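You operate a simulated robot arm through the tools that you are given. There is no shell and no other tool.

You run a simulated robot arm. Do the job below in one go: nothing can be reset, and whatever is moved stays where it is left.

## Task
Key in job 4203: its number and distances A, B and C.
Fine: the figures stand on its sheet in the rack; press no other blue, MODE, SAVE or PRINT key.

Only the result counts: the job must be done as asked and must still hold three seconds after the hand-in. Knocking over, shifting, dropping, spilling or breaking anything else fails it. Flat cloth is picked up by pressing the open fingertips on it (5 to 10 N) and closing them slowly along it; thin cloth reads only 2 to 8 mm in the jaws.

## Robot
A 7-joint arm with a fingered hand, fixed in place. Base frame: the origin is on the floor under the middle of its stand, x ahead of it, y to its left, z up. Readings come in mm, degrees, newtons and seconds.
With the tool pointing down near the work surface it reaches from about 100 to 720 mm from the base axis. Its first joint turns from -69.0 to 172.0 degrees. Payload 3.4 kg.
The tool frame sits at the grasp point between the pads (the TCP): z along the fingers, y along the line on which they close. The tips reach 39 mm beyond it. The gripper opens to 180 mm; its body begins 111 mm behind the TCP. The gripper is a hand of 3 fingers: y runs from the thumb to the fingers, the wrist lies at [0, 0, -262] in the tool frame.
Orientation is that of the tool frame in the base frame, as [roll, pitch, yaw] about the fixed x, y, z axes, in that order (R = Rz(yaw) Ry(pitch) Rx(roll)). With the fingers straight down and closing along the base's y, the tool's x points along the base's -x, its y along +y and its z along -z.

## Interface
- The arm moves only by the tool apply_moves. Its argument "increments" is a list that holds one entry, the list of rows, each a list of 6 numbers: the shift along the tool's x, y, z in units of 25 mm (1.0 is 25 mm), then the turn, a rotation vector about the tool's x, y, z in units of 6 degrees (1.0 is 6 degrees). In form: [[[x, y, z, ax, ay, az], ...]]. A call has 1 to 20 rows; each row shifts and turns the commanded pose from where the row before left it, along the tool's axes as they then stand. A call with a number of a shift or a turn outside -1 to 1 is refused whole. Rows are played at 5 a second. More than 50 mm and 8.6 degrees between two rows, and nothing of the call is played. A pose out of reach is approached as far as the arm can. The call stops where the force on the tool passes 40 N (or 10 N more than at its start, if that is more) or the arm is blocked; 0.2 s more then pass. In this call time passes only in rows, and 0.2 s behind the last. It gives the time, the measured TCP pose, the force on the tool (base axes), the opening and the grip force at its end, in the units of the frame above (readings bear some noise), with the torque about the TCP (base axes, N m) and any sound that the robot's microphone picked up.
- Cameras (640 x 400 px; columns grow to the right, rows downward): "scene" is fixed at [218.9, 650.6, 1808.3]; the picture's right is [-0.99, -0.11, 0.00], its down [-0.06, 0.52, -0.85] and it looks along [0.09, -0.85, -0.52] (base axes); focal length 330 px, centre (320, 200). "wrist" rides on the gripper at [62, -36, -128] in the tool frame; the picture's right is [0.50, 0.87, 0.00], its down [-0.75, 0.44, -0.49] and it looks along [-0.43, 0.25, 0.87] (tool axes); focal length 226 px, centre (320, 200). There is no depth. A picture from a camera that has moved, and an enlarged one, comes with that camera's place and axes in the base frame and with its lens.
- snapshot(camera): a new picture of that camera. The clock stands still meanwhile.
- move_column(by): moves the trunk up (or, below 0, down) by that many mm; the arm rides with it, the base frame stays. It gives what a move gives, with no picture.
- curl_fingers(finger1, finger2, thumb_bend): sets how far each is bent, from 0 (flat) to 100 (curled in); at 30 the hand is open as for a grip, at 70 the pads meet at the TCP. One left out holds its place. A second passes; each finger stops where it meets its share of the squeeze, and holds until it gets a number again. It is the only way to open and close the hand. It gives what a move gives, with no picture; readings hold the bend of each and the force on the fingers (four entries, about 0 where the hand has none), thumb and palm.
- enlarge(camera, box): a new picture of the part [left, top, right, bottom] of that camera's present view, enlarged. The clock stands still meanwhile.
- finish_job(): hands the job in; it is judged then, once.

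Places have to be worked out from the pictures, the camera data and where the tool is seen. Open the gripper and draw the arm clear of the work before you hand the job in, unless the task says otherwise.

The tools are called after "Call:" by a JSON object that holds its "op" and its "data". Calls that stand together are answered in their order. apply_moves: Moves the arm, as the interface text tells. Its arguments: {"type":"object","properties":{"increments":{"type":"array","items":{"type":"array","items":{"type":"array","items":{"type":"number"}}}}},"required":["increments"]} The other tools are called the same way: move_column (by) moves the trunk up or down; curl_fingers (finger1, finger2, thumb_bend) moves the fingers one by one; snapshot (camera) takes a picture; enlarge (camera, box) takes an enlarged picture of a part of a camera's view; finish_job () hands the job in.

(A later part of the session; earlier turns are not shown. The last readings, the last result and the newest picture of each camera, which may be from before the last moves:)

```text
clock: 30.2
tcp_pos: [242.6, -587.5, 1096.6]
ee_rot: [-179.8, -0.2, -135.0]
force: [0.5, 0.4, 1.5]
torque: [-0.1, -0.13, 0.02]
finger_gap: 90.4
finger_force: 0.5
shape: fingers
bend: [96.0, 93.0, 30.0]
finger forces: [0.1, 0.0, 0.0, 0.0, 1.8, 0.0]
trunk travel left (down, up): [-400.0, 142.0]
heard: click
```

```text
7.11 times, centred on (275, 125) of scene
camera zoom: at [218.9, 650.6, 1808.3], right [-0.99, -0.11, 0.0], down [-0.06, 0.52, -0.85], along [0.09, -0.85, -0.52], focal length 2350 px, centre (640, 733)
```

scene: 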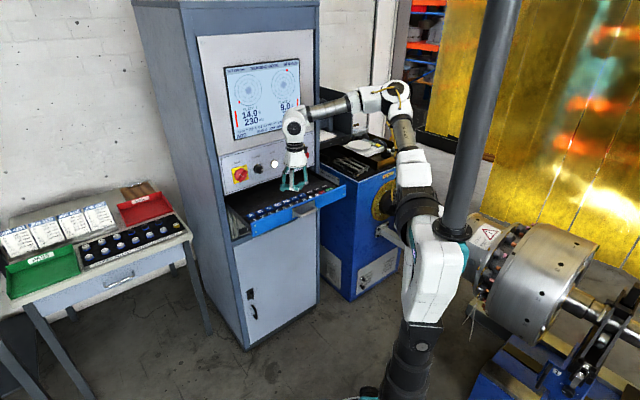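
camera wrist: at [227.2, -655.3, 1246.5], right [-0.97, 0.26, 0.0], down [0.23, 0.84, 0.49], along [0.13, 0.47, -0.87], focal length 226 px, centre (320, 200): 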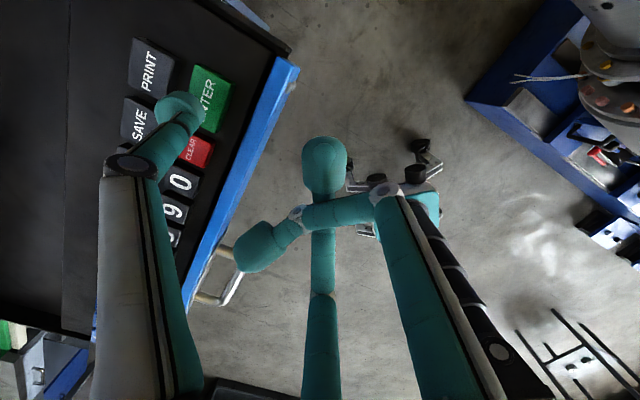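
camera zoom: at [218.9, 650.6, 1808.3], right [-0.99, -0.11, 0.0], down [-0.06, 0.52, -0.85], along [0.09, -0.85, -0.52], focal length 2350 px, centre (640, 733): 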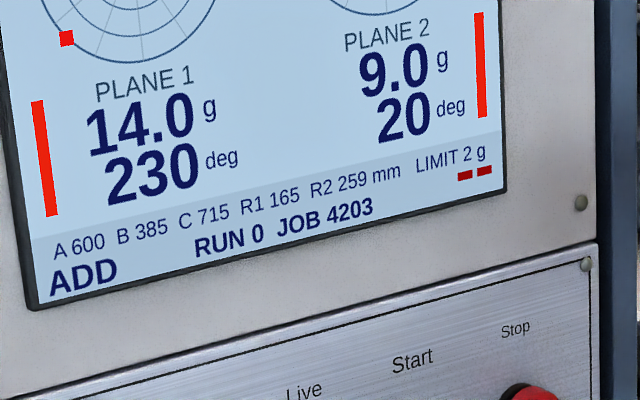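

Job 4203 was accepted. Next key A, at about Δu=-380 mm, Δn=+38.5 mm from here; I raise and travel, then verify.

Call:
{"op": "apply_moves", "data": {"increments": [[[0, 0, -0.46, 0, 0, 0], [0, 0, -0.46, 0, 0, 0], [-0.895, -0.0906, 0, 0, 0, 0], [-0.895, -0.0906, 0, 0, 0, 0], [-0.895, -0.0906, 0, 0, 0, 0], [-0.895, -0.0906, 0, 0, 0, 0], [-0.895, -0.0906, 0, 0, 0, 0], [-0.895, -0.0906, 0, 0, 0, 0], [-0.895, -0.0906, 0, 0, 0, 0], [-0.895, -0.0906, 0, 0, 0, 0], [-0.895, -0.0906, 0, 0, 0, 0], [-0.895, -0.0906, 0, 0, 0, 0], [-0.895, -0.0906, 0, 0, 0, 0], [-0.895, -0.0906, 0, 0, 0, 0], [-0.895, -0.0906, 0, 0, 0, 0], [-0.895, -0.0906, 0, 0, 0, 0], [-0.895, -0.0906, 0, 0, 0, 0], [-0.895, -0.0906, 0, 0, 0, 0], [-0.895, -0.0906, 0, 0, 0, 0], [0, 0, 0, 0, 0, 0]]]}}

Call:
{"op": "enlarge", "data": {"camera": "wrist", "box": [110, 30, 290, 150]}}

Call:
{"op": "enlarge", "data": {"camera": "scene", "box": [230, 60, 400, 220]}}

```text
clock: 34.4
tcp_pos: [540.3, -346.7, 1118.6]
ee_rot: [-179.9, -0.2, -135.0]
force: [-0.2, -0.2, -0.9]
torque: [0.0, -0.02, 0.03]
finger_gap: 90.1
finger_force: 0.1
shape: fingers
bend: [96.0, 93.0, 30.0]
finger forces: [0.0, 0.0, 0.0, 0.0, 0.1, 0.0]
trunk travel left (down, up): [-400.0, 142.0]
```

```text
3.33 times, centred on (200, 90) of wrist
camera zoom: at [520.6, -417.5, 1246.7], right [-0.97, 0.26, 0.0], down [0.23, 0.84, 0.49], along [0.13, 0.47, -0.87], focal length 754 px, centre (720, 567)
```

zoom: 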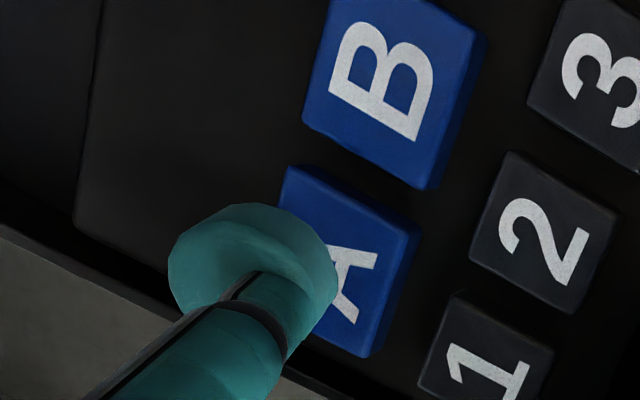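

```text
2.50 times, centred on (315, 140) of scene
camera zoom: at [218.9, 650.6, 1808.3], right [-0.99, -0.11, 0.0], down [-0.06, 0.52, -0.85], along [0.09, -0.85, -0.52], focal length 826 px, centre (332, 350)
```

zoom: 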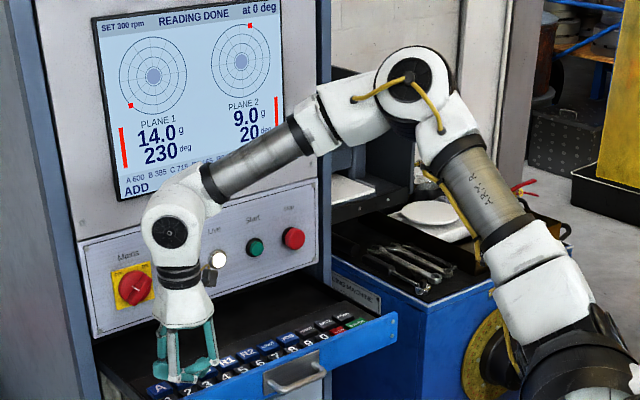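

Key A is under the tip with about 2 mm offset; I correct it and press.

Call:
{"op": "apply_moves", "data": {"increments": [[[-0.08, -0.03, 0, 0, 0, 0], [0, 0, 0.36, 0, 0, 0], [0, 0, 0.36, 0, 0, 0], [0, 0, 0.08, 0, 0, 0], [0, 0, 0.08, 0, 0, 0], [0, 0, 0.04, 0, 0, 0]]]}}

Call:
{"op": "enlarge", "data": {"camera": "scene", "box": [230, 100, 320, 150]}}

```text
clock: 35.8
tcp_pos: [540.8, -346.8, 1095.1]
ee_rot: [-179.9, -0.1, -135.0]
force: [-0.5, -0.4, 2.3]
torque: [-0.15, -0.18, 0.03]
finger_gap: 90.4
finger_force: 1.0
shape: fingers
bend: [96.0, 93.0, 30.0]
finger forces: [0.1, 0.0, 0.0, 0.0, 2.3, 0.1]
trunk travel left (down, up): [-400.0, 142.0]
heard: click
```

```text
7.11 times, centred on (275, 125) of scene
camera zoom: at [218.9, 650.6, 1808.3], right [-0.99, -0.11, 0.0], down [-0.06, 0.52, -0.85], along [0.09, -0.85, -0.52], focal length 2350 px, centre (640, 733)
```

zoom: 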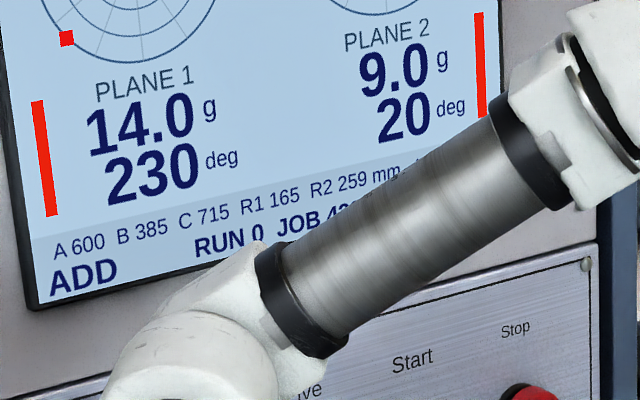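

Click for A (screen hidden by the arm for now). I raise and move to key 2 (Δu +28, Δn -39).

Call:
{"op": "apply_moves", "data": {"increments": [[[0, 0, -0.46, 0, 0, 0], [0, 0, -0.46, 0, 0, 0], [0.373, 0.52, 0, 0, 0, 0], [0.373, 0.52, 0, 0, 0, 0], [0.373, 0.52, 0, 0, 0, 0], [0, 0, 0, 0, 0, 0]]]}}

Call:
{"op": "enlarge", "data": {"camera": "wrist", "box": [110, 30, 290, 150]}}

Call:
{"op": "enlarge", "data": {"camera": "scene", "box": [230, 100, 320, 150]}}

```text
clock: 37.2
tcp_pos: [495.1, -338.9, 1118.0]
ee_rot: [-179.9, -0.1, -135.0]
force: [0.4, -0.5, 1.3]
torque: [0.01, 0.01, -0.01]
finger_gap: 90.3
finger_force: 0.0
shape: fingers
bend: [96.0, 93.0, 30.0]
finger forces: [0.0, 0.1, 0.0, 0.0, 0.1, 0.0]
trunk travel left (down, up): [-400.0, 142.0]
```

```text
3.33 times, centred on (200, 90) of wrist
camera zoom: at [475.5, -409.0, 1245.6], right [-0.97, 0.26, 0.0], down [0.23, 0.84, 0.49], along [0.13, 0.47, -0.87], focal length 754 px, centre (720, 567)
```

zoom: 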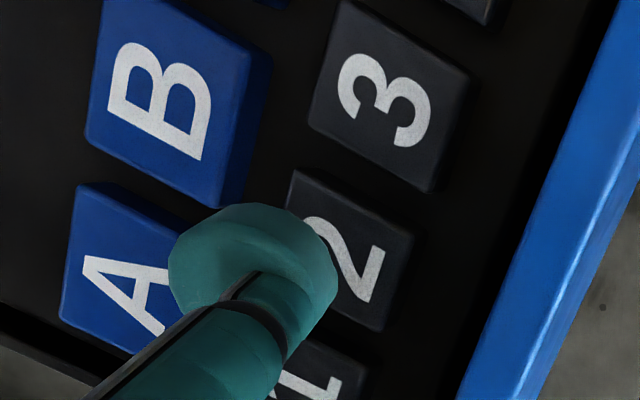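

```text
7.11 times, centred on (275, 125) of scene
camera zoom: at [218.9, 650.6, 1808.3], right [-0.99, -0.11, 0.0], down [-0.06, 0.52, -0.85], along [0.09, -0.85, -0.52], focal length 2350 px, centre (640, 733)
```

zoom: 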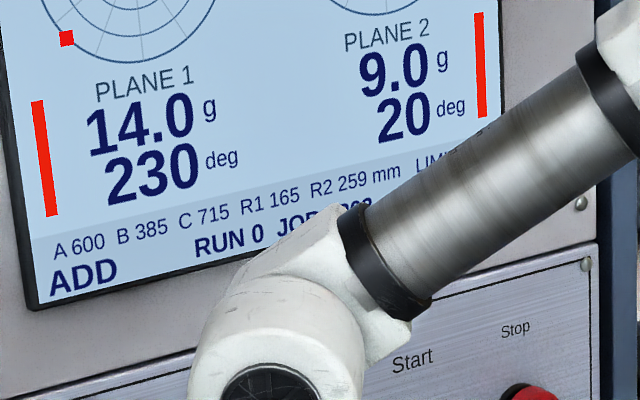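

Key 2 is centred. I press it once, then lift and press again in separate calls so each click is heard.

Call:
{"op": "apply_moves", "data": {"increments": [[[0, 0, 0.36, 0, 0, 0], [0, 0, 0.36, 0, 0, 0], [0, 0, 0.08, 0, 0, 0], [0, 0, 0.08, 0, 0, 0], [0, 0, 0.04, 0, 0, 0]]]}}

Call:
{"op": "apply_moves", "data": {"increments": [[[0, 0, -0.3, 0, 0, 0], [0, 0, -0.3, 0, 0, 0], [0, 0, 0, 0, 0, 0], [0, 0, 0, 0, 0, 0]]]}}

Call:
{"op": "apply_moves", "data": {"increments": [[[0, 0, 0.2, 0, 0, 0], [0, 0, 0.2, 0, 0, 0], [0, 0, 0.08, 0, 0, 0], [0, 0, 0.08, 0, 0, 0], [0, 0, 0.04, 0, 0, 0]]]}}

```text
clock: 38.4
tcp_pos: [495.7, -337.9, 1095.7]
ee_rot: [-179.9, -0.2, -134.9]
force: [-0.5, -0.3, 1.4]
torque: [-0.17, -0.14, -0.02]
finger_gap: 90.2
finger_force: 0.9
shape: fingers
bend: [96.0, 93.0, 30.0]
finger forces: [0.1, 0.1, 0.1, 0.0, 2.3, 0.1]
trunk travel left (down, up): [-400.0, 142.0]
heard: click
```

```text
clock: 39.4
tcp_pos: [494.4, -337.8, 1110.1]
ee_rot: [-179.9, -0.1, -135.1]
force: [0.2, 0.0, 0.4]
torque: [-0.01, -0.02, 0.01]
finger_gap: 90.4
finger_force: 0.1
shape: fingers
bend: [96.0, 93.0, 30.0]
finger forces: [0.0, 0.0, 0.0, 0.1, 0.0, 0.0]
trunk travel left (down, up): [-400.0, 142.0]
```

```text
clock: 40.6
tcp_pos: [493.8, -338.3, 1095.6]
ee_rot: [-179.8, -0.3, -135.0]
force: [-0.4, 0.0, 1.6]
torque: [-0.15, -0.16, -0.01]
finger_gap: 90.3
finger_force: 1.1
shape: fingers
bend: [96.0, 93.0, 30.0]
finger forces: [0.0, 0.0, 0.1, 0.1, 2.2, 0.0]
trunk travel left (down, up): [-400.0, 142.0]
heard: click
```

Two clicks for 2, 2. I raise 23 mm and move 278.4 mm to key 0, then check both key and screen.

Call:
{"op": "apply_moves", "data": {"increments": [[[0, 0, -0.46, 0, 0, 0], [0, 0, -0.46, 0, 0, 0], [0.928, 0, 0, 0, 0, 0], [0.928, 0, 0, 0, 0, 0], [0.928, 0, 0, 0, 0, 0], [0.928, 0, 0, 0, 0, 0], [0.928, 0, 0, 0, 0, 0], [0.928, 0, 0, 0, 0, 0], [0.928, 0, 0, 0, 0, 0], [0.928, 0, 0, 0, 0, 0], [0.928, 0, 0, 0, 0, 0], [0.928, 0, 0, 0, 0, 0], [0.928, 0, 0, 0, 0, 0], [0.928, 0, 0, 0, 0, 0], [0, 0, 0, 0, 0, 0]]]}}

Call:
{"op": "enlarge", "data": {"camera": "wrist", "box": [110, 30, 290, 150]}}

Call:
{"op": "enlarge", "data": {"camera": "scene", "box": [230, 100, 320, 150]}}

```text
clock: 43.8
tcp_pos: [298.2, -535.1, 1119.1]
ee_rot: [-179.9, -0.2, -135.1]
force: [0.2, 0.7, 0.2]
torque: [-0.01, 0.02, 0.01]
finger_gap: 90.2
finger_force: 0.1
shape: fingers
bend: [96.0, 93.0, 30.0]
finger forces: [0.0, 0.1, 0.0, 0.1, 0.0, 0.1]
trunk travel left (down, up): [-400.0, 142.0]
```

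```text
3.33 times, centred on (200, 90) of wrist
camera zoom: at [278.4, -605.5, 1246.4], right [-0.97, 0.26, 0.0], down [0.23, 0.84, 0.49], along [0.13, 0.47, -0.87], focal length 754 px, centre (720, 567)
```

zoom: 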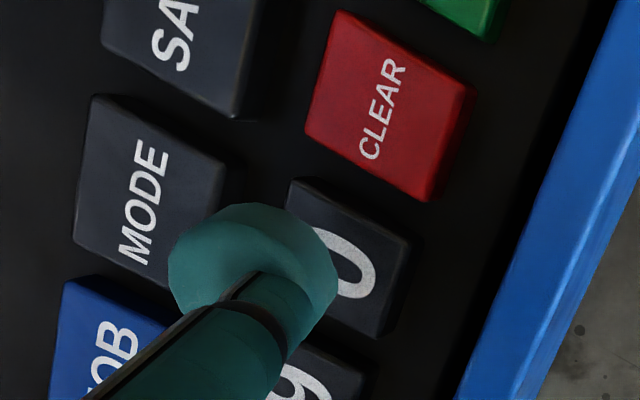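

```text
7.11 times, centred on (275, 125) of scene
camera zoom: at [218.9, 650.6, 1808.3], right [-0.99, -0.11, 0.0], down [-0.06, 0.52, -0.85], along [0.09, -0.85, -0.52], focal length 2350 px, centre (640, 733)
```

zoom: 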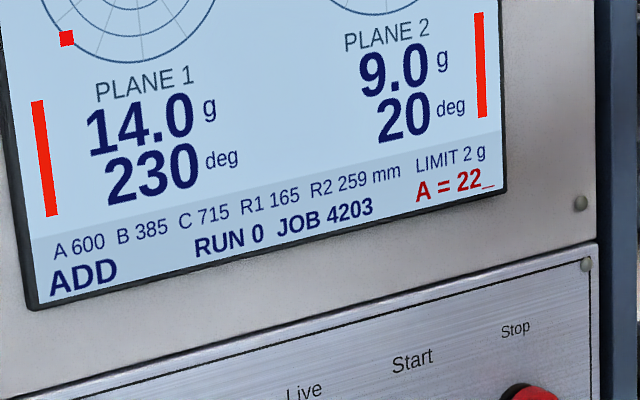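

"A = 22_" and key 0 is under the tip. I press 0.

Call:
{"op": "apply_moves", "data": {"increments": [[[-0.03, 0, 0.36, 0, 0, 0], [0, 0, 0.36, 0, 0, 0], [0, 0, 0.08, 0, 0, 0], [0, 0, 0.08, 0, 0, 0], [0, 0, 0.04, 0, 0, 0]]]}}

Call:
{"op": "apply_moves", "data": {"increments": [[[0, 0, -0.46, 0, 0, 0], [0, 0, -0.46, 0, 0, 0], [0.766, 0, 0, 0, 0, 0], [0.766, 0, 0, 0, 0, 0], [0.766, 0, 0, 0, 0, 0], [0.766, 0, 0, 0, 0, 0], [0, 0, 0, 0, 0, 0]]]}}

Call:
{"op": "enlarge", "data": {"camera": "wrist", "box": [110, 30, 290, 150]}}

Call:
{"op": "enlarge", "data": {"camera": "scene", "box": [230, 100, 320, 150]}}

```text
clock: 45.0
tcp_pos: [299.2, -535.4, 1095.8]
ee_rot: [-179.9, -0.2, -134.9]
force: [-0.5, 1.3, 2.2]
torque: [-0.13, -0.14, 0.01]
finger_gap: 90.3
finger_force: 1.5
shape: fingers
bend: [96.0, 93.0, 30.0]
finger forces: [0.0, 0.1, 0.0, 0.0, 2.0, 0.0]
trunk travel left (down, up): [-400.0, 142.0]
heard: click
```

```text
clock: 46.6
tcp_pos: [245.8, -588.6, 1119.6]
ee_rot: [-179.9, -0.1, -135.0]
force: [-0.2, 0.4, 1.3]
torque: [0.02, -0.03, 0.01]
finger_gap: 90.2
finger_force: 0.0
shape: fingers
bend: [96.0, 93.0, 30.0]
finger forces: [0.1, 0.0, 0.1, 0.0, 0.0, 0.0]
trunk travel left (down, up): [-400.0, 142.0]
```

```text
3.33 times, centred on (200, 90) of wrist
camera zoom: at [225.3, -659.3, 1247.0], right [-0.97, 0.26, 0.0], down [0.23, 0.84, 0.49], along [0.13, 0.47, -0.87], focal length 754 px, centre (720, 567)
```

zoom: 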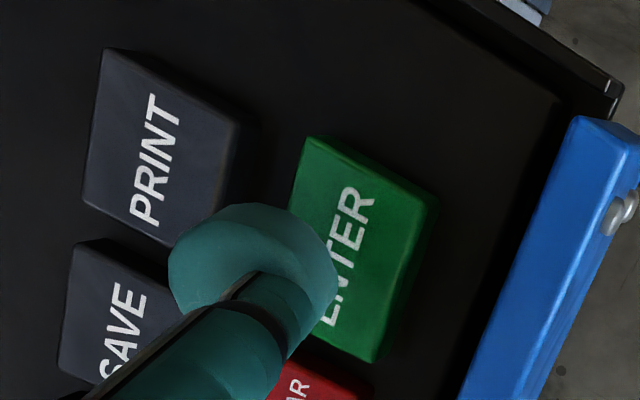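

```text
7.11 times, centred on (275, 125) of scene
camera zoom: at [218.9, 650.6, 1808.3], right [-0.99, -0.11, 0.0], down [-0.06, 0.52, -0.85], along [0.09, -0.85, -0.52], focal length 2350 px, centre (640, 733)
```

zoom: 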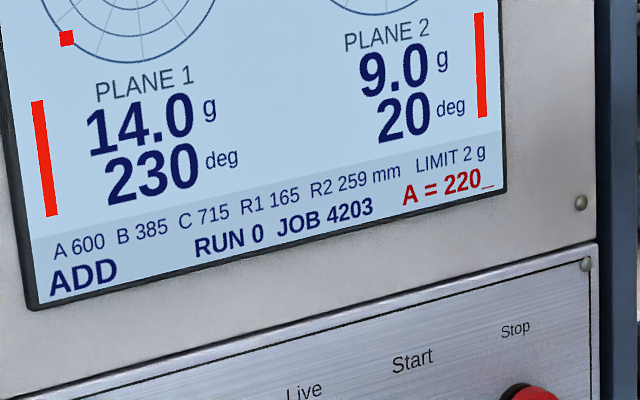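

"A = 220_" and ENTER is under the tip. I press ENTER.

Call:
{"op": "apply_moves", "data": {"increments": [[[0, 0, 0.36, 0, 0, 0], [0, 0, 0.36, 0, 0, 0], [0, 0, 0.08, 0, 0, 0], [0, 0, 0.08, 0, 0, 0], [0, 0, 0.04, 0, 0, 0]]]}}

Call:
{"op": "enlarge", "data": {"camera": "scene", "box": [230, 100, 320, 150]}}

```text
clock: 47.8
tcp_pos: [243.5, -588.3, 1096.4]
ee_rot: [-179.9, -0.2, -135.0]
force: [-0.1, 0.0, 2.3]
torque: [-0.16, -0.14, -0.02]
finger_gap: 90.4
finger_force: 0.8
shape: fingers
bend: [96.0, 93.0, 30.0]
finger forces: [0.1, 0.0, 0.0, 0.0, 1.8, 0.0]
trunk travel left (down, up): [-400.0, 142.0]
heard: click
```

```text
7.11 times, centred on (275, 125) of scene
camera zoom: at [218.9, 650.6, 1808.3], right [-0.99, -0.11, 0.0], down [-0.06, 0.52, -0.85], along [0.09, -0.85, -0.52], focal length 2350 px, centre (640, 733)
```

zoom: 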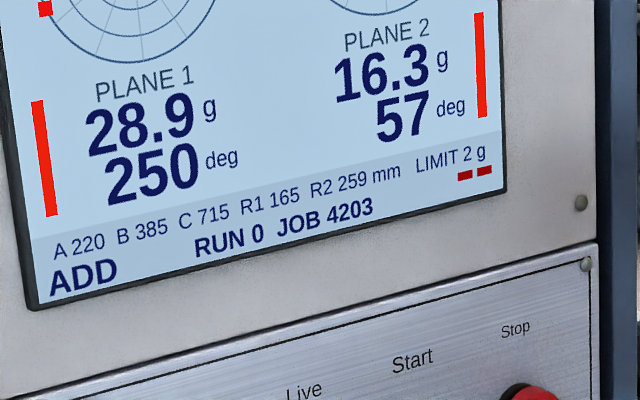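

"A 220" is accepted. Next key B (Δu≈-340, Δn +39).

Call:
{"op": "apply_moves", "data": {"increments": [[[0, 0, -0.46, 0, 0, 0], [0, 0, -0.46, 0, 0, 0], [-0.9067, -0.104, 0, 0, 0, 0], [-0.9067, -0.104, 0, 0, 0, 0], [-0.9067, -0.104, 0, 0, 0, 0], [-0.9067, -0.104, 0, 0, 0, 0], [-0.9067, -0.104, 0, 0, 0, 0], [-0.9067, -0.104, 0, 0, 0, 0], [-0.9067, -0.104, 0, 0, 0, 0], [-0.9067, -0.104, 0, 0, 0, 0], [-0.9067, -0.104, 0, 0, 0, 0], [-0.9067, -0.104, 0, 0, 0, 0], [-0.9067, -0.104, 0, 0, 0, 0], [-0.9067, -0.104, 0, 0, 0, 0], [-0.9067, -0.104, 0, 0, 0, 0], [-0.9067, -0.104, 0, 0, 0, 0], [-0.9067, -0.104, 0, 0, 0, 0], [0, 0, 0, 0, 0, 0]]]}}

Call:
{"op": "enlarge", "data": {"camera": "wrist", "box": [110, 30, 290, 150]}}

```text
clock: 51.6
tcp_pos: [511.8, -374.2, 1118.6]
ee_rot: [-179.9, -0.1, -135.0]
force: [0.6, -0.6, 0.9]
torque: [-0.01, -0.02, 0.0]
finger_gap: 90.1
finger_force: 0.0
shape: fingers
bend: [96.0, 93.0, 30.0]
finger forces: [0.0, 0.0, 0.1, 0.0, 0.0, 0.0]
trunk travel left (down, up): [-400.0, 142.0]
```

```text
3.33 times, centred on (200, 90) of wrist
camera zoom: at [492.4, -445.5, 1246.4], right [-0.97, 0.26, 0.0], down [0.23, 0.84, 0.49], along [0.13, 0.47, -0.87], focal length 754 px, centre (720, 567)
```

zoom: 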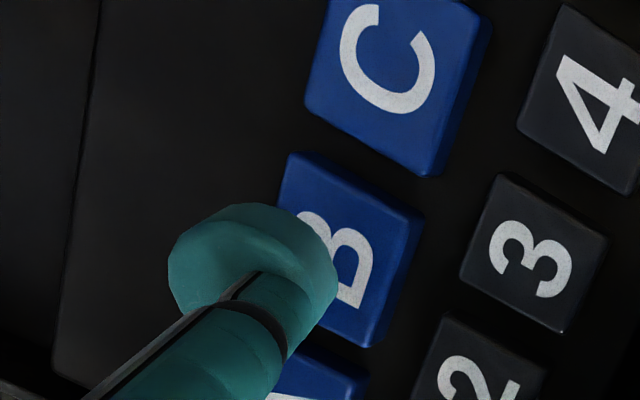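

Key B is centred under the tip, matching the reference look of JOB. I press it.

Call:
{"op": "apply_moves", "data": {"increments": [[[0, 0, 0.36, 0, 0, 0], [0, 0, 0.36, 0, 0, 0], [0, 0, 0.08, 0, 0, 0], [0, 0, 0.08, 0, 0, 0], [0, 0, 0.04, 0, 0, 0]]]}}

Call:
{"op": "enlarge", "data": {"camera": "scene", "box": [230, 100, 320, 150]}}

```text
clock: 52.8
tcp_pos: [513.0, -374.8, 1095.7]
ee_rot: [-179.8, -0.2, -135.0]
force: [0.1, 0.7, 3.1]
torque: [-0.16, -0.13, -0.02]
finger_gap: 90.6
finger_force: 1.1
shape: fingers
bend: [96.0, 93.0, 30.0]
finger forces: [0.1, 0.0, 0.0, 0.0, 2.4, 0.0]
trunk travel left (down, up): [-400.0, 142.0]
heard: click
```

```text
7.11 times, centred on (275, 125) of scene
camera zoom: at [218.9, 650.6, 1808.3], right [-0.99, -0.11, 0.0], down [-0.06, 0.52, -0.85], along [0.09, -0.85, -0.52], focal length 2350 px, centre (640, 733)
```

zoom: 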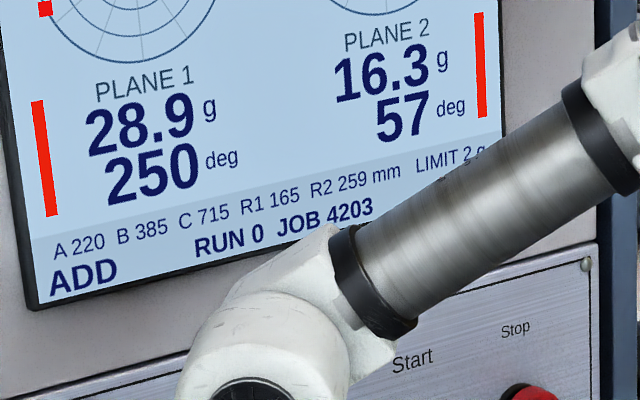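

Click for B. Raise and go to key 3 (Δu +20.5, Δn -39).

Call:
{"op": "apply_moves", "data": {"increments": [[[0, 0, -0.46, 0, 0, 0], [0, 0, -0.46, 0, 0, 0], [0.41, 0.78, 0, 0, 0, 0], [0.41, 0.78, 0, 0, 0, 0], [0, 0, 0, 0, 0, 0]]]}}

Call:
{"op": "enlarge", "data": {"camera": "wrist", "box": [110, 30, 290, 150]}}

```text
clock: 54.0
tcp_pos: [471.5, -363.5, 1118.6]
ee_rot: [-179.9, -0.2, -135.0]
force: [0.5, 0.5, 0.0]
torque: [0.03, -0.02, -0.02]
finger_gap: 90.0
finger_force: 0.1
shape: fingers
bend: [96.0, 93.0, 30.0]
finger forces: [0.0, 0.1, 0.0, 0.0, 0.0, 0.0]
trunk travel left (down, up): [-400.0, 142.0]
```

```text
3.33 times, centred on (200, 90) of wrist
camera zoom: at [452.1, -433.0, 1245.5], right [-0.97, 0.26, 0.0], down [0.23, 0.84, 0.49], along [0.13, 0.47, -0.87], focal length 754 px, centre (720, 567)
```

zoom: 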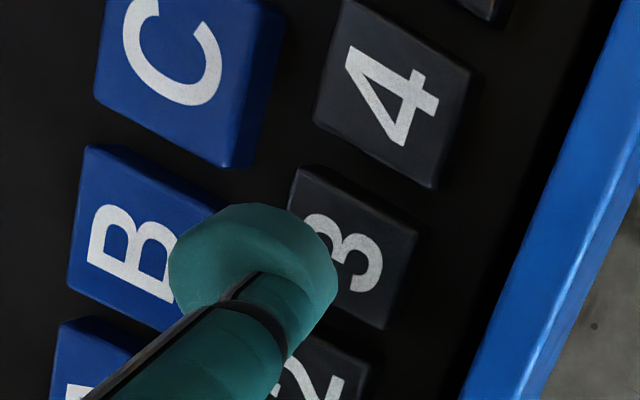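

Key 3 lies about 2 mm further along u; I correct by that and press.

Call:
{"op": "apply_moves", "data": {"increments": [[[0.08, 0.035, 0, 0, 0, 0], [0, 0, 0.36, 0, 0, 0], [0, 0, 0.36, 0, 0, 0], [0, 0, 0.08, 0, 0, 0], [0, 0, 0.08, 0, 0, 0], [0, 0, 0.04, 0, 0, 0]]]}}

Call:
{"op": "apply_moves", "data": {"increments": [[[0, 0, -0.46, 0, 0, 0], [0, 0, -0.46, 0, 0, 0], [0.68, 0, 0, 0, 0, 0], [0.68, 0, 0, 0, 0, 0], [0, 0, 0, 0, 0, 0]]]}}

Call:
{"op": "enlarge", "data": {"camera": "wrist", "box": [110, 30, 290, 150]}}

Call:
{"op": "enlarge", "data": {"camera": "scene", "box": [230, 100, 320, 150]}}

```text
clock: 55.4
tcp_pos: [467.9, -362.2, 1095.6]
ee_rot: [-179.9, -0.2, -134.9]
force: [-0.6, 0.4, 3.0]
torque: [-0.17, -0.15, -0.04]
finger_gap: 90.4
finger_force: 1.2
shape: fingers
bend: [96.0, 93.0, 30.0]
finger forces: [0.0, 0.0, 0.0, 0.1, 2.3, 0.0]
trunk travel left (down, up): [-400.0, 142.0]
heard: click
```

```text
clock: 56.6
tcp_pos: [445.0, -387.4, 1119.7]
ee_rot: [-179.8, -0.1, -134.9]
force: [-0.1, 0.0, 0.7]
torque: [0.0, 0.02, -0.02]
finger_gap: 90.0
finger_force: 0.1
shape: fingers
bend: [96.0, 93.0, 30.0]
finger forces: [0.0, 0.1, 0.0, 0.0, 0.0, 0.0]
trunk travel left (down, up): [-400.0, 142.0]
```

```text
3.33 times, centred on (200, 90) of wrist
camera zoom: at [425.8, -457.6, 1246.2], right [-0.97, 0.26, 0.0], down [0.23, 0.84, 0.49], along [0.13, 0.47, -0.87], focal length 754 px, centre (720, 567)
```

zoom: 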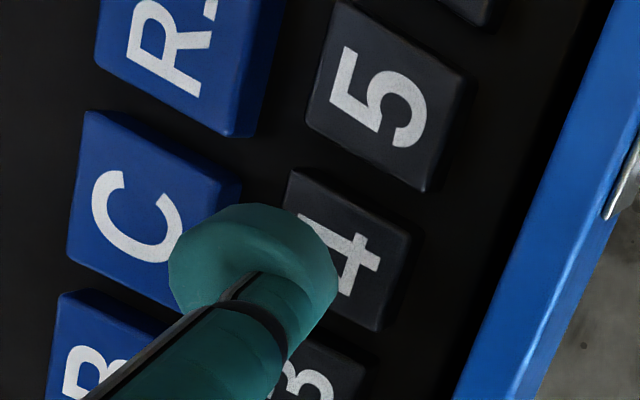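

```text
7.11 times, centred on (275, 125) of scene
camera zoom: at [218.9, 650.6, 1808.3], right [-0.99, -0.11, 0.0], down [-0.06, 0.52, -0.85], along [0.09, -0.85, -0.52], focal length 2350 px, centre (640, 733)
```

zoom: 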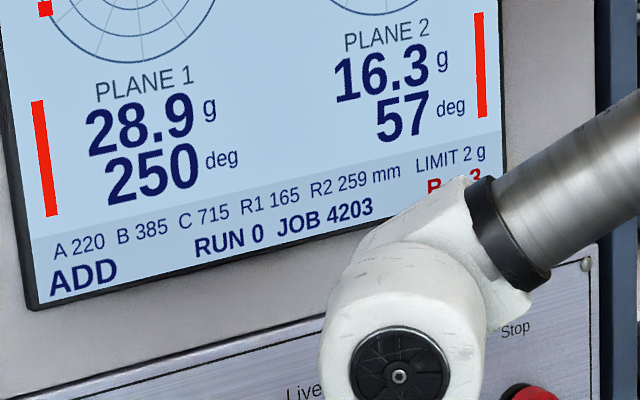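

"B … 3" shows and key 4 is centred. I press 4, then move on one key to 5.

Call:
{"op": "apply_moves", "data": {"increments": [[[0.03, 0, 0.36, 0, 0, 0], [0, 0, 0.36, 0, 0, 0], [0, 0, 0.08, 0, 0, 0], [0, 0, 0.08, 0, 0, 0], [0, 0, 0.04, 0, 0, 0]]]}}

Call:
{"op": "apply_moves", "data": {"increments": [[[0, 0, -0.46, 0, 0, 0], [0, 0, -0.46, 0, 0, 0], [0.696, 0, 0, 0, 0, 0], [0.696, 0, 0, 0, 0, 0], [0, 0, 0, 0, 0, 0]]]}}

Call:
{"op": "enlarge", "data": {"camera": "wrist", "box": [110, 30, 290, 150]}}

Call:
{"op": "enlarge", "data": {"camera": "scene", "box": [230, 100, 320, 150]}}

```text
clock: 57.8
tcp_pos: [444.0, -386.9, 1097.2]
ee_rot: [-180.0, -0.3, -134.9]
force: [1.3, 0.9, 2.1]
torque: [-0.13, -0.16, 0.02]
finger_gap: 90.4
finger_force: 1.5
shape: fingers
bend: [96.0, 93.0, 30.0]
finger forces: [0.0, 0.0, 0.0, 0.0, 2.1, 0.0]
trunk travel left (down, up): [-400.0, 142.0]
heard: click
```

```text
clock: 59.0
tcp_pos: [420.5, -413.7, 1118.8]
ee_rot: [-179.9, -0.2, -135.1]
force: [-0.9, 0.3, -0.6]
torque: [0.01, 0.02, -0.01]
finger_gap: 90.1
finger_force: 0.1
shape: fingers
bend: [96.0, 93.0, 30.0]
finger forces: [0.0, 0.1, 0.1, 0.0, 0.0, 0.1]
trunk travel left (down, up): [-400.0, 142.0]
```

```text
3.33 times, centred on (200, 90) of wrist
camera zoom: at [400.8, -482.6, 1246.3], right [-0.97, 0.26, 0.0], down [0.23, 0.84, 0.49], along [0.13, 0.47, -0.87], focal length 754 px, centre (720, 567)
```

zoom: 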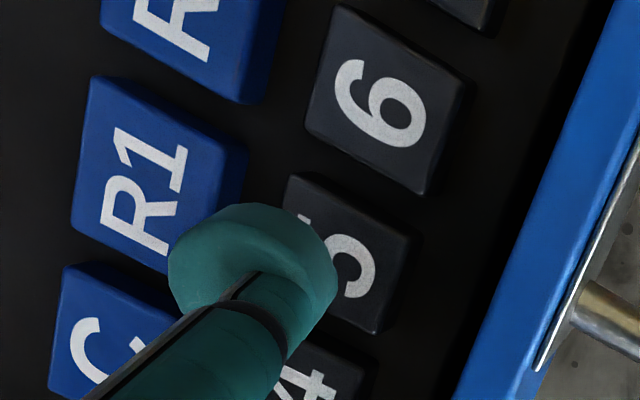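

```text
7.11 times, centred on (275, 125) of scene
camera zoom: at [218.9, 650.6, 1808.3], right [-0.99, -0.11, 0.0], down [-0.06, 0.52, -0.85], along [0.09, -0.85, -0.52], focal length 2350 px, centre (640, 733)
```

zoom: 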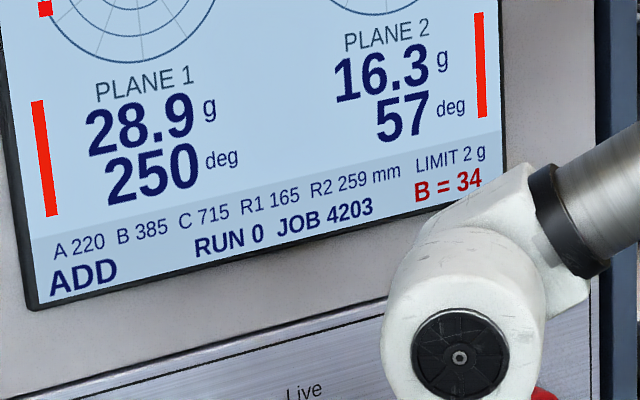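

"B = 34" and key 5 is centred. I press 5, then travel to ENTER (≈249 mm).

Call:
{"op": "apply_moves", "data": {"increments": [[[0, 0, 0.36, 0, 0, 0], [0, 0, 0.36, 0, 0, 0], [0, 0, 0.08, 0, 0, 0], [0, 0, 0.08, 0, 0, 0], [0, 0, 0.04, 0, 0, 0]]]}}

Call:
{"op": "apply_moves", "data": {"increments": [[[0, 0, -0.46, 0, 0, 0], [0, 0, -0.46, 0, 0, 0], [0.9055, 0, 0, 0, 0, 0], [0.9055, 0, 0, 0, 0, 0], [0.9055, 0, 0, 0, 0, 0], [0.9055, 0, 0, 0, 0, 0], [0.9055, 0, 0, 0, 0, 0], [0.9055, 0, 0, 0, 0, 0], [0.9055, 0, 0, 0, 0, 0], [0.9055, 0, 0, 0, 0, 0], [0.9055, 0, 0, 0, 0, 0], [0.9055, 0, 0, 0, 0, 0], [0.9055, 0, 0, 0, 0, 0], [0, 0, 0, 0, 0, 0]]]}}

Call:
{"op": "enlarge", "data": {"camera": "wrist", "box": [110, 30, 290, 150]}}

Call:
{"op": "enlarge", "data": {"camera": "scene", "box": [230, 100, 320, 150]}}

```text
clock: 60.2
tcp_pos: [418.8, -411.8, 1094.2]
ee_rot: [-179.9, -0.2, -135.0]
force: [1.6, -0.5, 2.0]
torque: [-0.19, -0.17, 0.01]
finger_gap: 90.4
finger_force: 1.2
shape: fingers
bend: [96.0, 93.0, 30.0]
finger forces: [0.0, 0.0, 0.0, 0.0, 2.3, 0.0]
trunk travel left (down, up): [-400.0, 142.0]
heard: click
```

```text
clock: 63.2
tcp_pos: [242.7, -588.0, 1119.8]
ee_rot: [-180.0, -0.1, -135.0]
force: [0.8, -0.4, 1.3]
torque: [0.01, 0.01, -0.02]
finger_gap: 90.3
finger_force: 0.0
shape: fingers
bend: [96.0, 93.0, 30.0]
finger forces: [0.0, 0.0, 0.0, 0.0, 0.1, 0.0]
trunk travel left (down, up): [-400.0, 142.0]
```

```text
3.33 times, centred on (200, 90) of wrist
camera zoom: at [223.8, -659.0, 1247.2], right [-0.97, 0.26, 0.0], down [0.23, 0.84, 0.49], along [0.13, 0.47, -0.87], focal length 754 px, centre (720, 567)
```

zoom: 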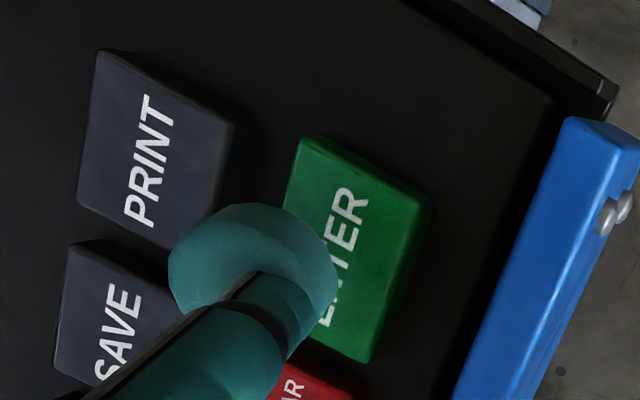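

```text
7.11 times, centred on (275, 125) of scene
camera zoom: at [218.9, 650.6, 1808.3], right [-0.99, -0.11, 0.0], down [-0.06, 0.52, -0.85], along [0.09, -0.85, -0.52], focal length 2350 px, centre (640, 733)
```

zoom: 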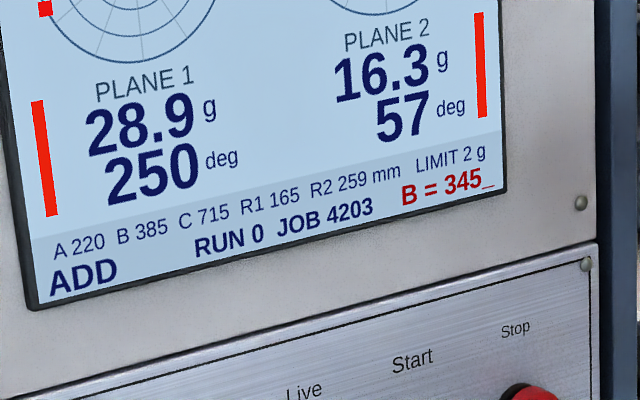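

"B = 345_" and ENTER is under the tip. I press ENTER.

Call:
{"op": "apply_moves", "data": {"increments": [[[0, 0, 0.36, 0, 0, 0], [0, 0, 0.36, 0, 0, 0], [0, 0, 0.08, 0, 0, 0], [0, 0, 0.08, 0, 0, 0], [0, 0, 0.04, 0, 0, 0]]]}}

Call:
{"op": "enlarge", "data": {"camera": "scene", "box": [230, 100, 320, 150]}}

```text
clock: 64.4
tcp_pos: [242.9, -587.0, 1096.7]
ee_rot: [-179.8, -0.1, -135.0]
force: [0.1, -1.0, 1.4]
torque: [-0.11, -0.1, -0.05]
finger_gap: 90.6
finger_force: 1.4
shape: fingers
bend: [96.0, 93.0, 30.0]
finger forces: [0.0, 0.0, 0.0, 0.1, 1.8, 0.0]
trunk travel left (down, up): [-400.0, 142.0]
heard: click
```

```text
7.11 times, centred on (275, 125) of scene
camera zoom: at [218.9, 650.6, 1808.3], right [-0.99, -0.11, 0.0], down [-0.06, 0.52, -0.85], along [0.09, -0.85, -0.52], focal length 2350 px, centre (640, 733)
```

zoom: 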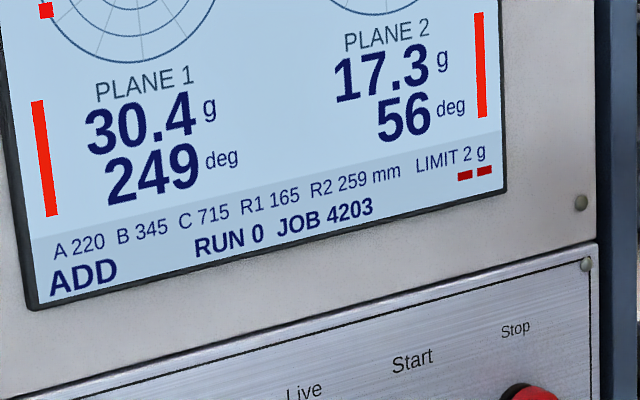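

"B 345" is accepted. Next key C (Δu≈-299, Δn≈+39.5).

Call:
{"op": "apply_moves", "data": {"increments": [[[0, 0, -0.46, 0, 0, 0], [0, 0, -0.46, 0, 0, 0], [-0.92, -0.1215, 0, 0, 0, 0], [-0.92, -0.1215, 0, 0, 0, 0], [-0.92, -0.1215, 0, 0, 0, 0], [-0.92, -0.1215, 0, 0, 0, 0], [-0.92, -0.1215, 0, 0, 0, 0], [-0.92, -0.1215, 0, 0, 0, 0], [-0.92, -0.1215, 0, 0, 0, 0], [-0.92, -0.1215, 0, 0, 0, 0], [-0.92, -0.1215, 0, 0, 0, 0], [-0.92, -0.1215, 0, 0, 0, 0], [-0.92, -0.1215, 0, 0, 0, 0], [-0.92, -0.1215, 0, 0, 0, 0], [-0.92, -0.1215, 0, 0, 0, 0], [0, 0, 0, 0, 0, 0]]]}}

Call:
{"op": "enlarge", "data": {"camera": "wrist", "box": [110, 30, 290, 150]}}

```text
clock: 67.8
tcp_pos: [483.3, -404.9, 1117.5]
ee_rot: [-179.8, -0.1, -134.9]
force: [-0.1, 0.3, 1.0]
torque: [0.05, 0.01, -0.01]
finger_gap: 90.3
finger_force: 0.2
shape: fingers
bend: [96.0, 93.0, 30.0]
finger forces: [0.0, 0.1, 0.0, 0.1, 0.1, 0.1]
trunk travel left (down, up): [-400.0, 142.0]
```

```text
3.33 times, centred on (200, 90) of wrist
camera zoom: at [463.4, -474.2, 1246.2], right [-0.97, 0.26, 0.0], down [0.22, 0.84, 0.49], along [0.13, 0.47, -0.87], focal length 754 px, centre (720, 567)
```

zoom: 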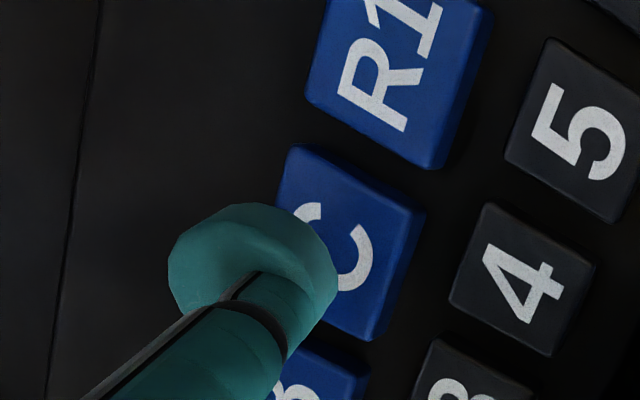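

Key C is under the tip (about 1 mm off). I correct and press.

Call:
{"op": "apply_moves", "data": {"increments": [[[0.04, 0, 0.36, 0, 0, 0], [0, 0, 0.36, 0, 0, 0], [0, 0, 0.08, 0, 0, 0], [0, 0, 0.08, 0, 0, 0], [0, 0, 0.04, 0, 0, 0]]]}}

Call:
{"op": "enlarge", "data": {"camera": "scene", "box": [230, 100, 320, 150]}}

```text
clock: 69.0
tcp_pos: [482.0, -404.5, 1095.8]
ee_rot: [-179.8, -0.2, -135.0]
force: [-0.1, -0.1, 2.0]
torque: [-0.12, -0.13, -0.02]
finger_gap: 90.4
finger_force: 1.2
shape: fingers
bend: [96.0, 93.0, 30.0]
finger forces: [0.0, 0.1, 0.1, 0.0, 2.4, 0.0]
trunk travel left (down, up): [-400.0, 142.0]
heard: click
```

```text
7.11 times, centred on (275, 125) of scene
camera zoom: at [218.9, 650.6, 1808.3], right [-0.99, -0.11, 0.0], down [-0.06, 0.52, -0.85], along [0.09, -0.85, -0.52], focal length 2350 px, centre (640, 733)
```

zoom: 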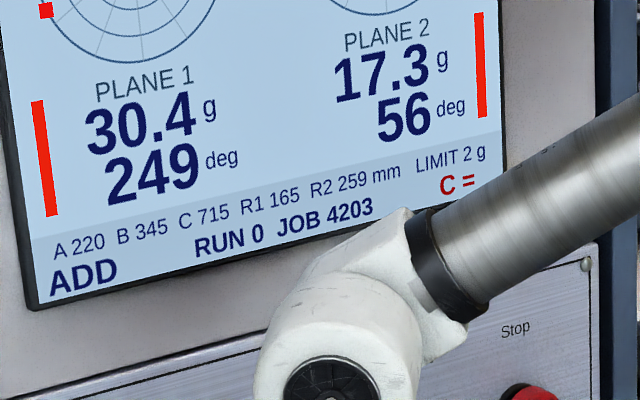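

"C =" shows. Now key 9 (Δu≈+188, Δn≈-39.5).

Call:
{"op": "apply_moves", "data": {"increments": [[[0, 0, -0.46, 0, 0, 0], [0, 0, -0.46, 0, 0, 0], [0.94, 0.1975, 0, 0, 0, 0], [0.94, 0.1975, 0, 0, 0, 0], [0.94, 0.1975, 0, 0, 0, 0], [0.94, 0.1975, 0, 0, 0, 0], [0.94, 0.1975, 0, 0, 0, 0], [0.94, 0.1975, 0, 0, 0, 0], [0.94, 0.1975, 0, 0, 0, 0], [0.94, 0.1975, 0, 0, 0, 0], [0, 0, 0, 0, 0, 0]]]}}

Call:
{"op": "enlarge", "data": {"camera": "wrist", "box": [110, 30, 290, 150]}}

```text
clock: 71.4
tcp_pos: [322.0, -508.8, 1118.9]
ee_rot: [-179.9, -0.2, -135.0]
force: [-0.8, -0.4, -1.1]
torque: [-0.02, -0.02, -0.02]
finger_gap: 90.3
finger_force: 0.0
shape: fingers
bend: [96.0, 93.0, 30.0]
finger forces: [0.1, 0.1, 0.0, 0.0, 0.0, 0.0]
trunk travel left (down, up): [-400.0, 142.0]
```

```text
3.33 times, centred on (200, 90) of wrist
camera zoom: at [302.9, -580.2, 1246.2], right [-0.97, 0.26, 0.0], down [0.23, 0.84, 0.49], along [0.13, 0.47, -0.87], focal length 754 px, centre (720, 567)
```

zoom: 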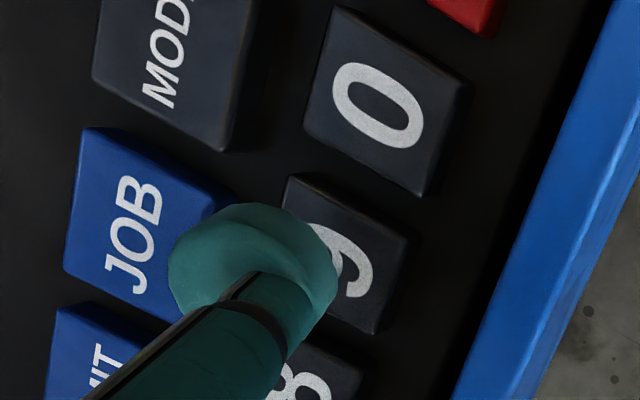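

Key 9 is centred under the tip. I press it, then move one key on to 0.

Call:
{"op": "apply_moves", "data": {"increments": [[[0, 0, 0.36, 0, 0, 0], [0, 0, 0.36, 0, 0, 0], [0, 0, 0.08, 0, 0, 0], [0, 0, 0.08, 0, 0, 0], [0, 0, 0.04, 0, 0, 0]]]}}

Call:
{"op": "apply_moves", "data": {"increments": [[[0, 0, -0.46, 0, 0, 0], [0, 0, -0.46, 0, 0, 0], [0.692, 0, 0, 0, 0, 0], [0.692, 0, 0, 0, 0, 0], [0, 0, 0, 0, 0, 0]]]}}

Call:
{"op": "enlarge", "data": {"camera": "wrist", "box": [110, 30, 290, 150]}}

Call:
{"op": "enlarge", "data": {"camera": "scene", "box": [230, 100, 320, 150]}}

```text
clock: 72.6
tcp_pos: [322.3, -510.4, 1096.7]
ee_rot: [-180.0, -0.2, -135.0]
force: [0.4, 0.7, 1.8]
torque: [-0.13, -0.14, 0.01]
finger_gap: 90.6
finger_force: 1.1
shape: fingers
bend: [96.0, 93.0, 30.0]
finger forces: [0.0, 0.1, 0.0, 0.0, 2.0, 0.0]
trunk travel left (down, up): [-400.0, 142.0]
heard: click
```

```text
clock: 73.8
tcp_pos: [297.1, -534.2, 1117.9]
ee_rot: [-179.9, -0.2, -135.0]
force: [-0.4, -0.8, -0.8]
torque: [-0.01, 0.02, 0.0]
finger_gap: 90.4
finger_force: 0.0
shape: fingers
bend: [96.0, 93.0, 30.0]
finger forces: [0.0, 0.1, 0.1, 0.0, 0.0, 0.0]
trunk travel left (down, up): [-400.0, 142.0]
```

```text
3.33 times, centred on (200, 90) of wrist
camera zoom: at [278.2, -605.0, 1246.5], right [-0.97, 0.26, 0.0], down [0.23, 0.84, 0.49], along [0.13, 0.47, -0.87], focal length 754 px, centre (720, 567)
```

zoom: 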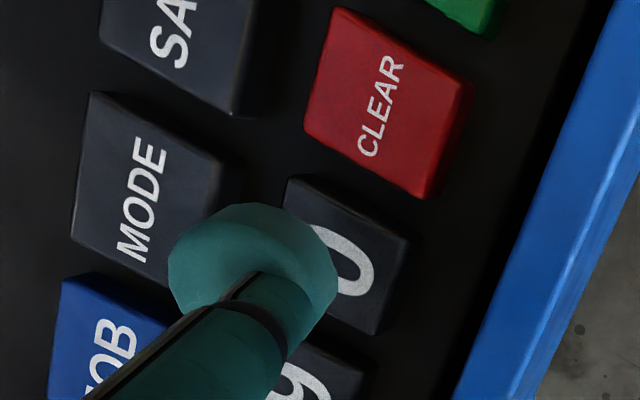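

```text
7.11 times, centred on (275, 125) of scene
camera zoom: at [218.9, 650.6, 1808.3], right [-0.99, -0.11, 0.0], down [-0.06, 0.52, -0.85], along [0.09, -0.85, -0.52], focal length 2350 px, centre (640, 733)
```

zoom: 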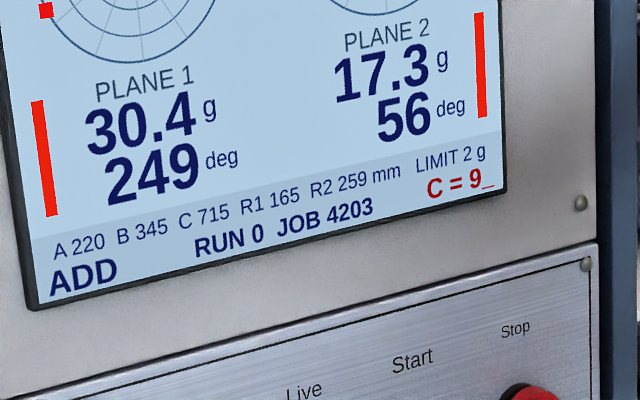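

"C = 9_" and key 0 is under the tip. I press 0, then move 76.5 mm on to ENTER.

Call:
{"op": "apply_moves", "data": {"increments": [[[0, 0, 0.36, 0, 0, 0], [0, 0, 0.36, 0, 0, 0], [0, 0, 0.08, 0, 0, 0], [0, 0, 0.08, 0, 0, 0], [0, 0, 0.04, 0, 0, 0]]]}}

Call:
{"op": "apply_moves", "data": {"increments": [[[0, 0, -0.46, 0, 0, 0], [0, 0, -0.46, 0, 0, 0], [0.762, 0, 0, 0, 0, 0], [0.762, 0, 0, 0, 0, 0], [0.762, 0, 0, 0, 0, 0], [0.762, 0, 0, 0, 0, 0], [0, 0, 0, 0, 0, 0]]]}}

Call:
{"op": "enlarge", "data": {"camera": "wrist", "box": [110, 30, 290, 150]}}

Call:
{"op": "enlarge", "data": {"camera": "scene", "box": [230, 100, 320, 150]}}

```text
clock: 75.0
tcp_pos: [297.6, -534.8, 1096.6]
ee_rot: [-179.9, -0.3, -135.0]
force: [-0.3, 0.1, 1.8]
torque: [-0.11, -0.14, -0.02]
finger_gap: 90.6
finger_force: 1.3
shape: fingers
bend: [96.0, 93.0, 30.0]
finger forces: [0.1, 0.0, 0.1, 0.0, 2.0, 0.0]
trunk travel left (down, up): [-400.0, 142.0]
heard: click
```

```text
clock: 76.6
tcp_pos: [242.8, -588.1, 1119.8]
ee_rot: [-179.9, -0.2, -135.0]
force: [0.0, -0.1, 0.7]
torque: [-0.01, 0.02, 0.0]
finger_gap: 90.4
finger_force: 0.0
shape: fingers
bend: [96.0, 93.0, 30.0]
finger forces: [0.1, 0.1, 0.0, 0.1, 0.0, 0.0]
trunk travel left (down, up): [-400.0, 142.0]
```

```text
3.33 times, centred on (200, 90) of wrist
camera zoom: at [223.4, -658.5, 1247.1], right [-0.97, 0.26, 0.0], down [0.23, 0.84, 0.49], along [0.13, 0.47, -0.87], focal length 754 px, centre (720, 567)
```

zoom: 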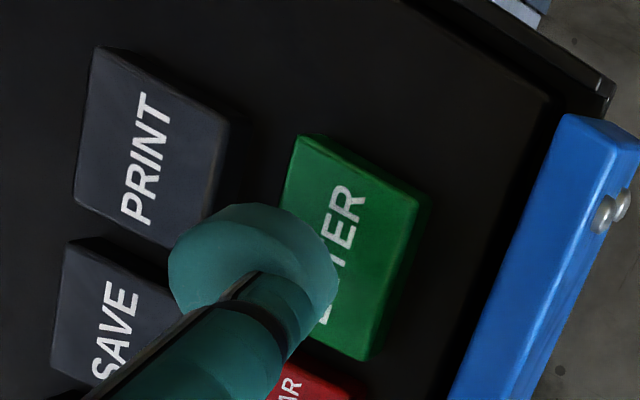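

```text
7.11 times, centred on (275, 125) of scene
camera zoom: at [218.9, 650.6, 1808.3], right [-0.99, -0.11, 0.0], down [-0.06, 0.52, -0.85], along [0.09, -0.85, -0.52], focal length 2350 px, centre (640, 733)
```

zoom: 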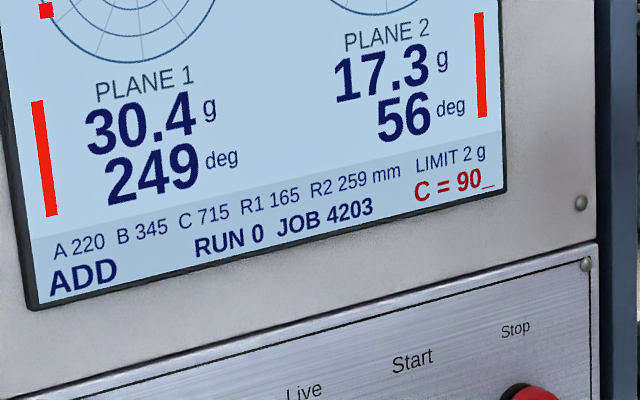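

"C = 90_" and ENTER lies under the tip. I press ENTER.

Call:
{"op": "apply_moves", "data": {"increments": [[[0, 0, 0.36, 0, 0, 0], [0, 0, 0.36, 0, 0, 0], [0, 0, 0.08, 0, 0, 0], [0, 0, 0.08, 0, 0, 0], [0, 0, 0.04, 0, 0, 0]]]}}

Call:
{"op": "enlarge", "data": {"camera": "scene", "box": [215, 50, 320, 150]}}

```text
clock: 77.8
tcp_pos: [241.7, -587.4, 1096.8]
ee_rot: [-179.8, -0.2, -135.0]
force: [-1.1, -0.6, 2.1]
torque: [-0.15, -0.13, 0.0]
finger_gap: 90.3
finger_force: 0.6
shape: fingers
bend: [96.0, 93.0, 30.0]
finger forces: [0.0, 0.0, 0.0, 0.0, 2.1, 0.0]
trunk travel left (down, up): [-400.0, 142.0]
heard: click
```

```text
4.00 times, centred on (268, 100) of scene
camera zoom: at [218.9, 650.6, 1808.3], right [-0.99, -0.11, 0.0], down [-0.06, 0.52, -0.85], along [0.09, -0.85, -0.52], focal length 1322 px, centre (530, 600)
```

zoom: 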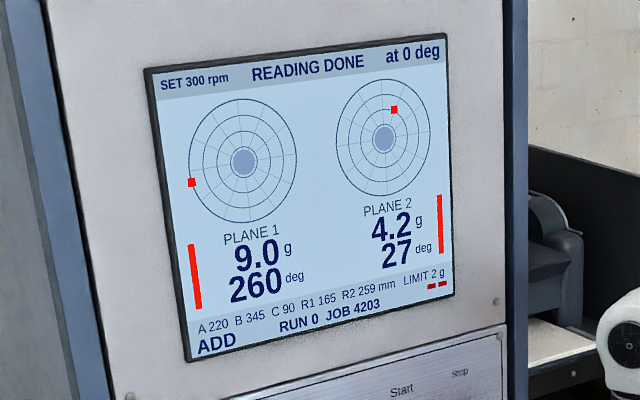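

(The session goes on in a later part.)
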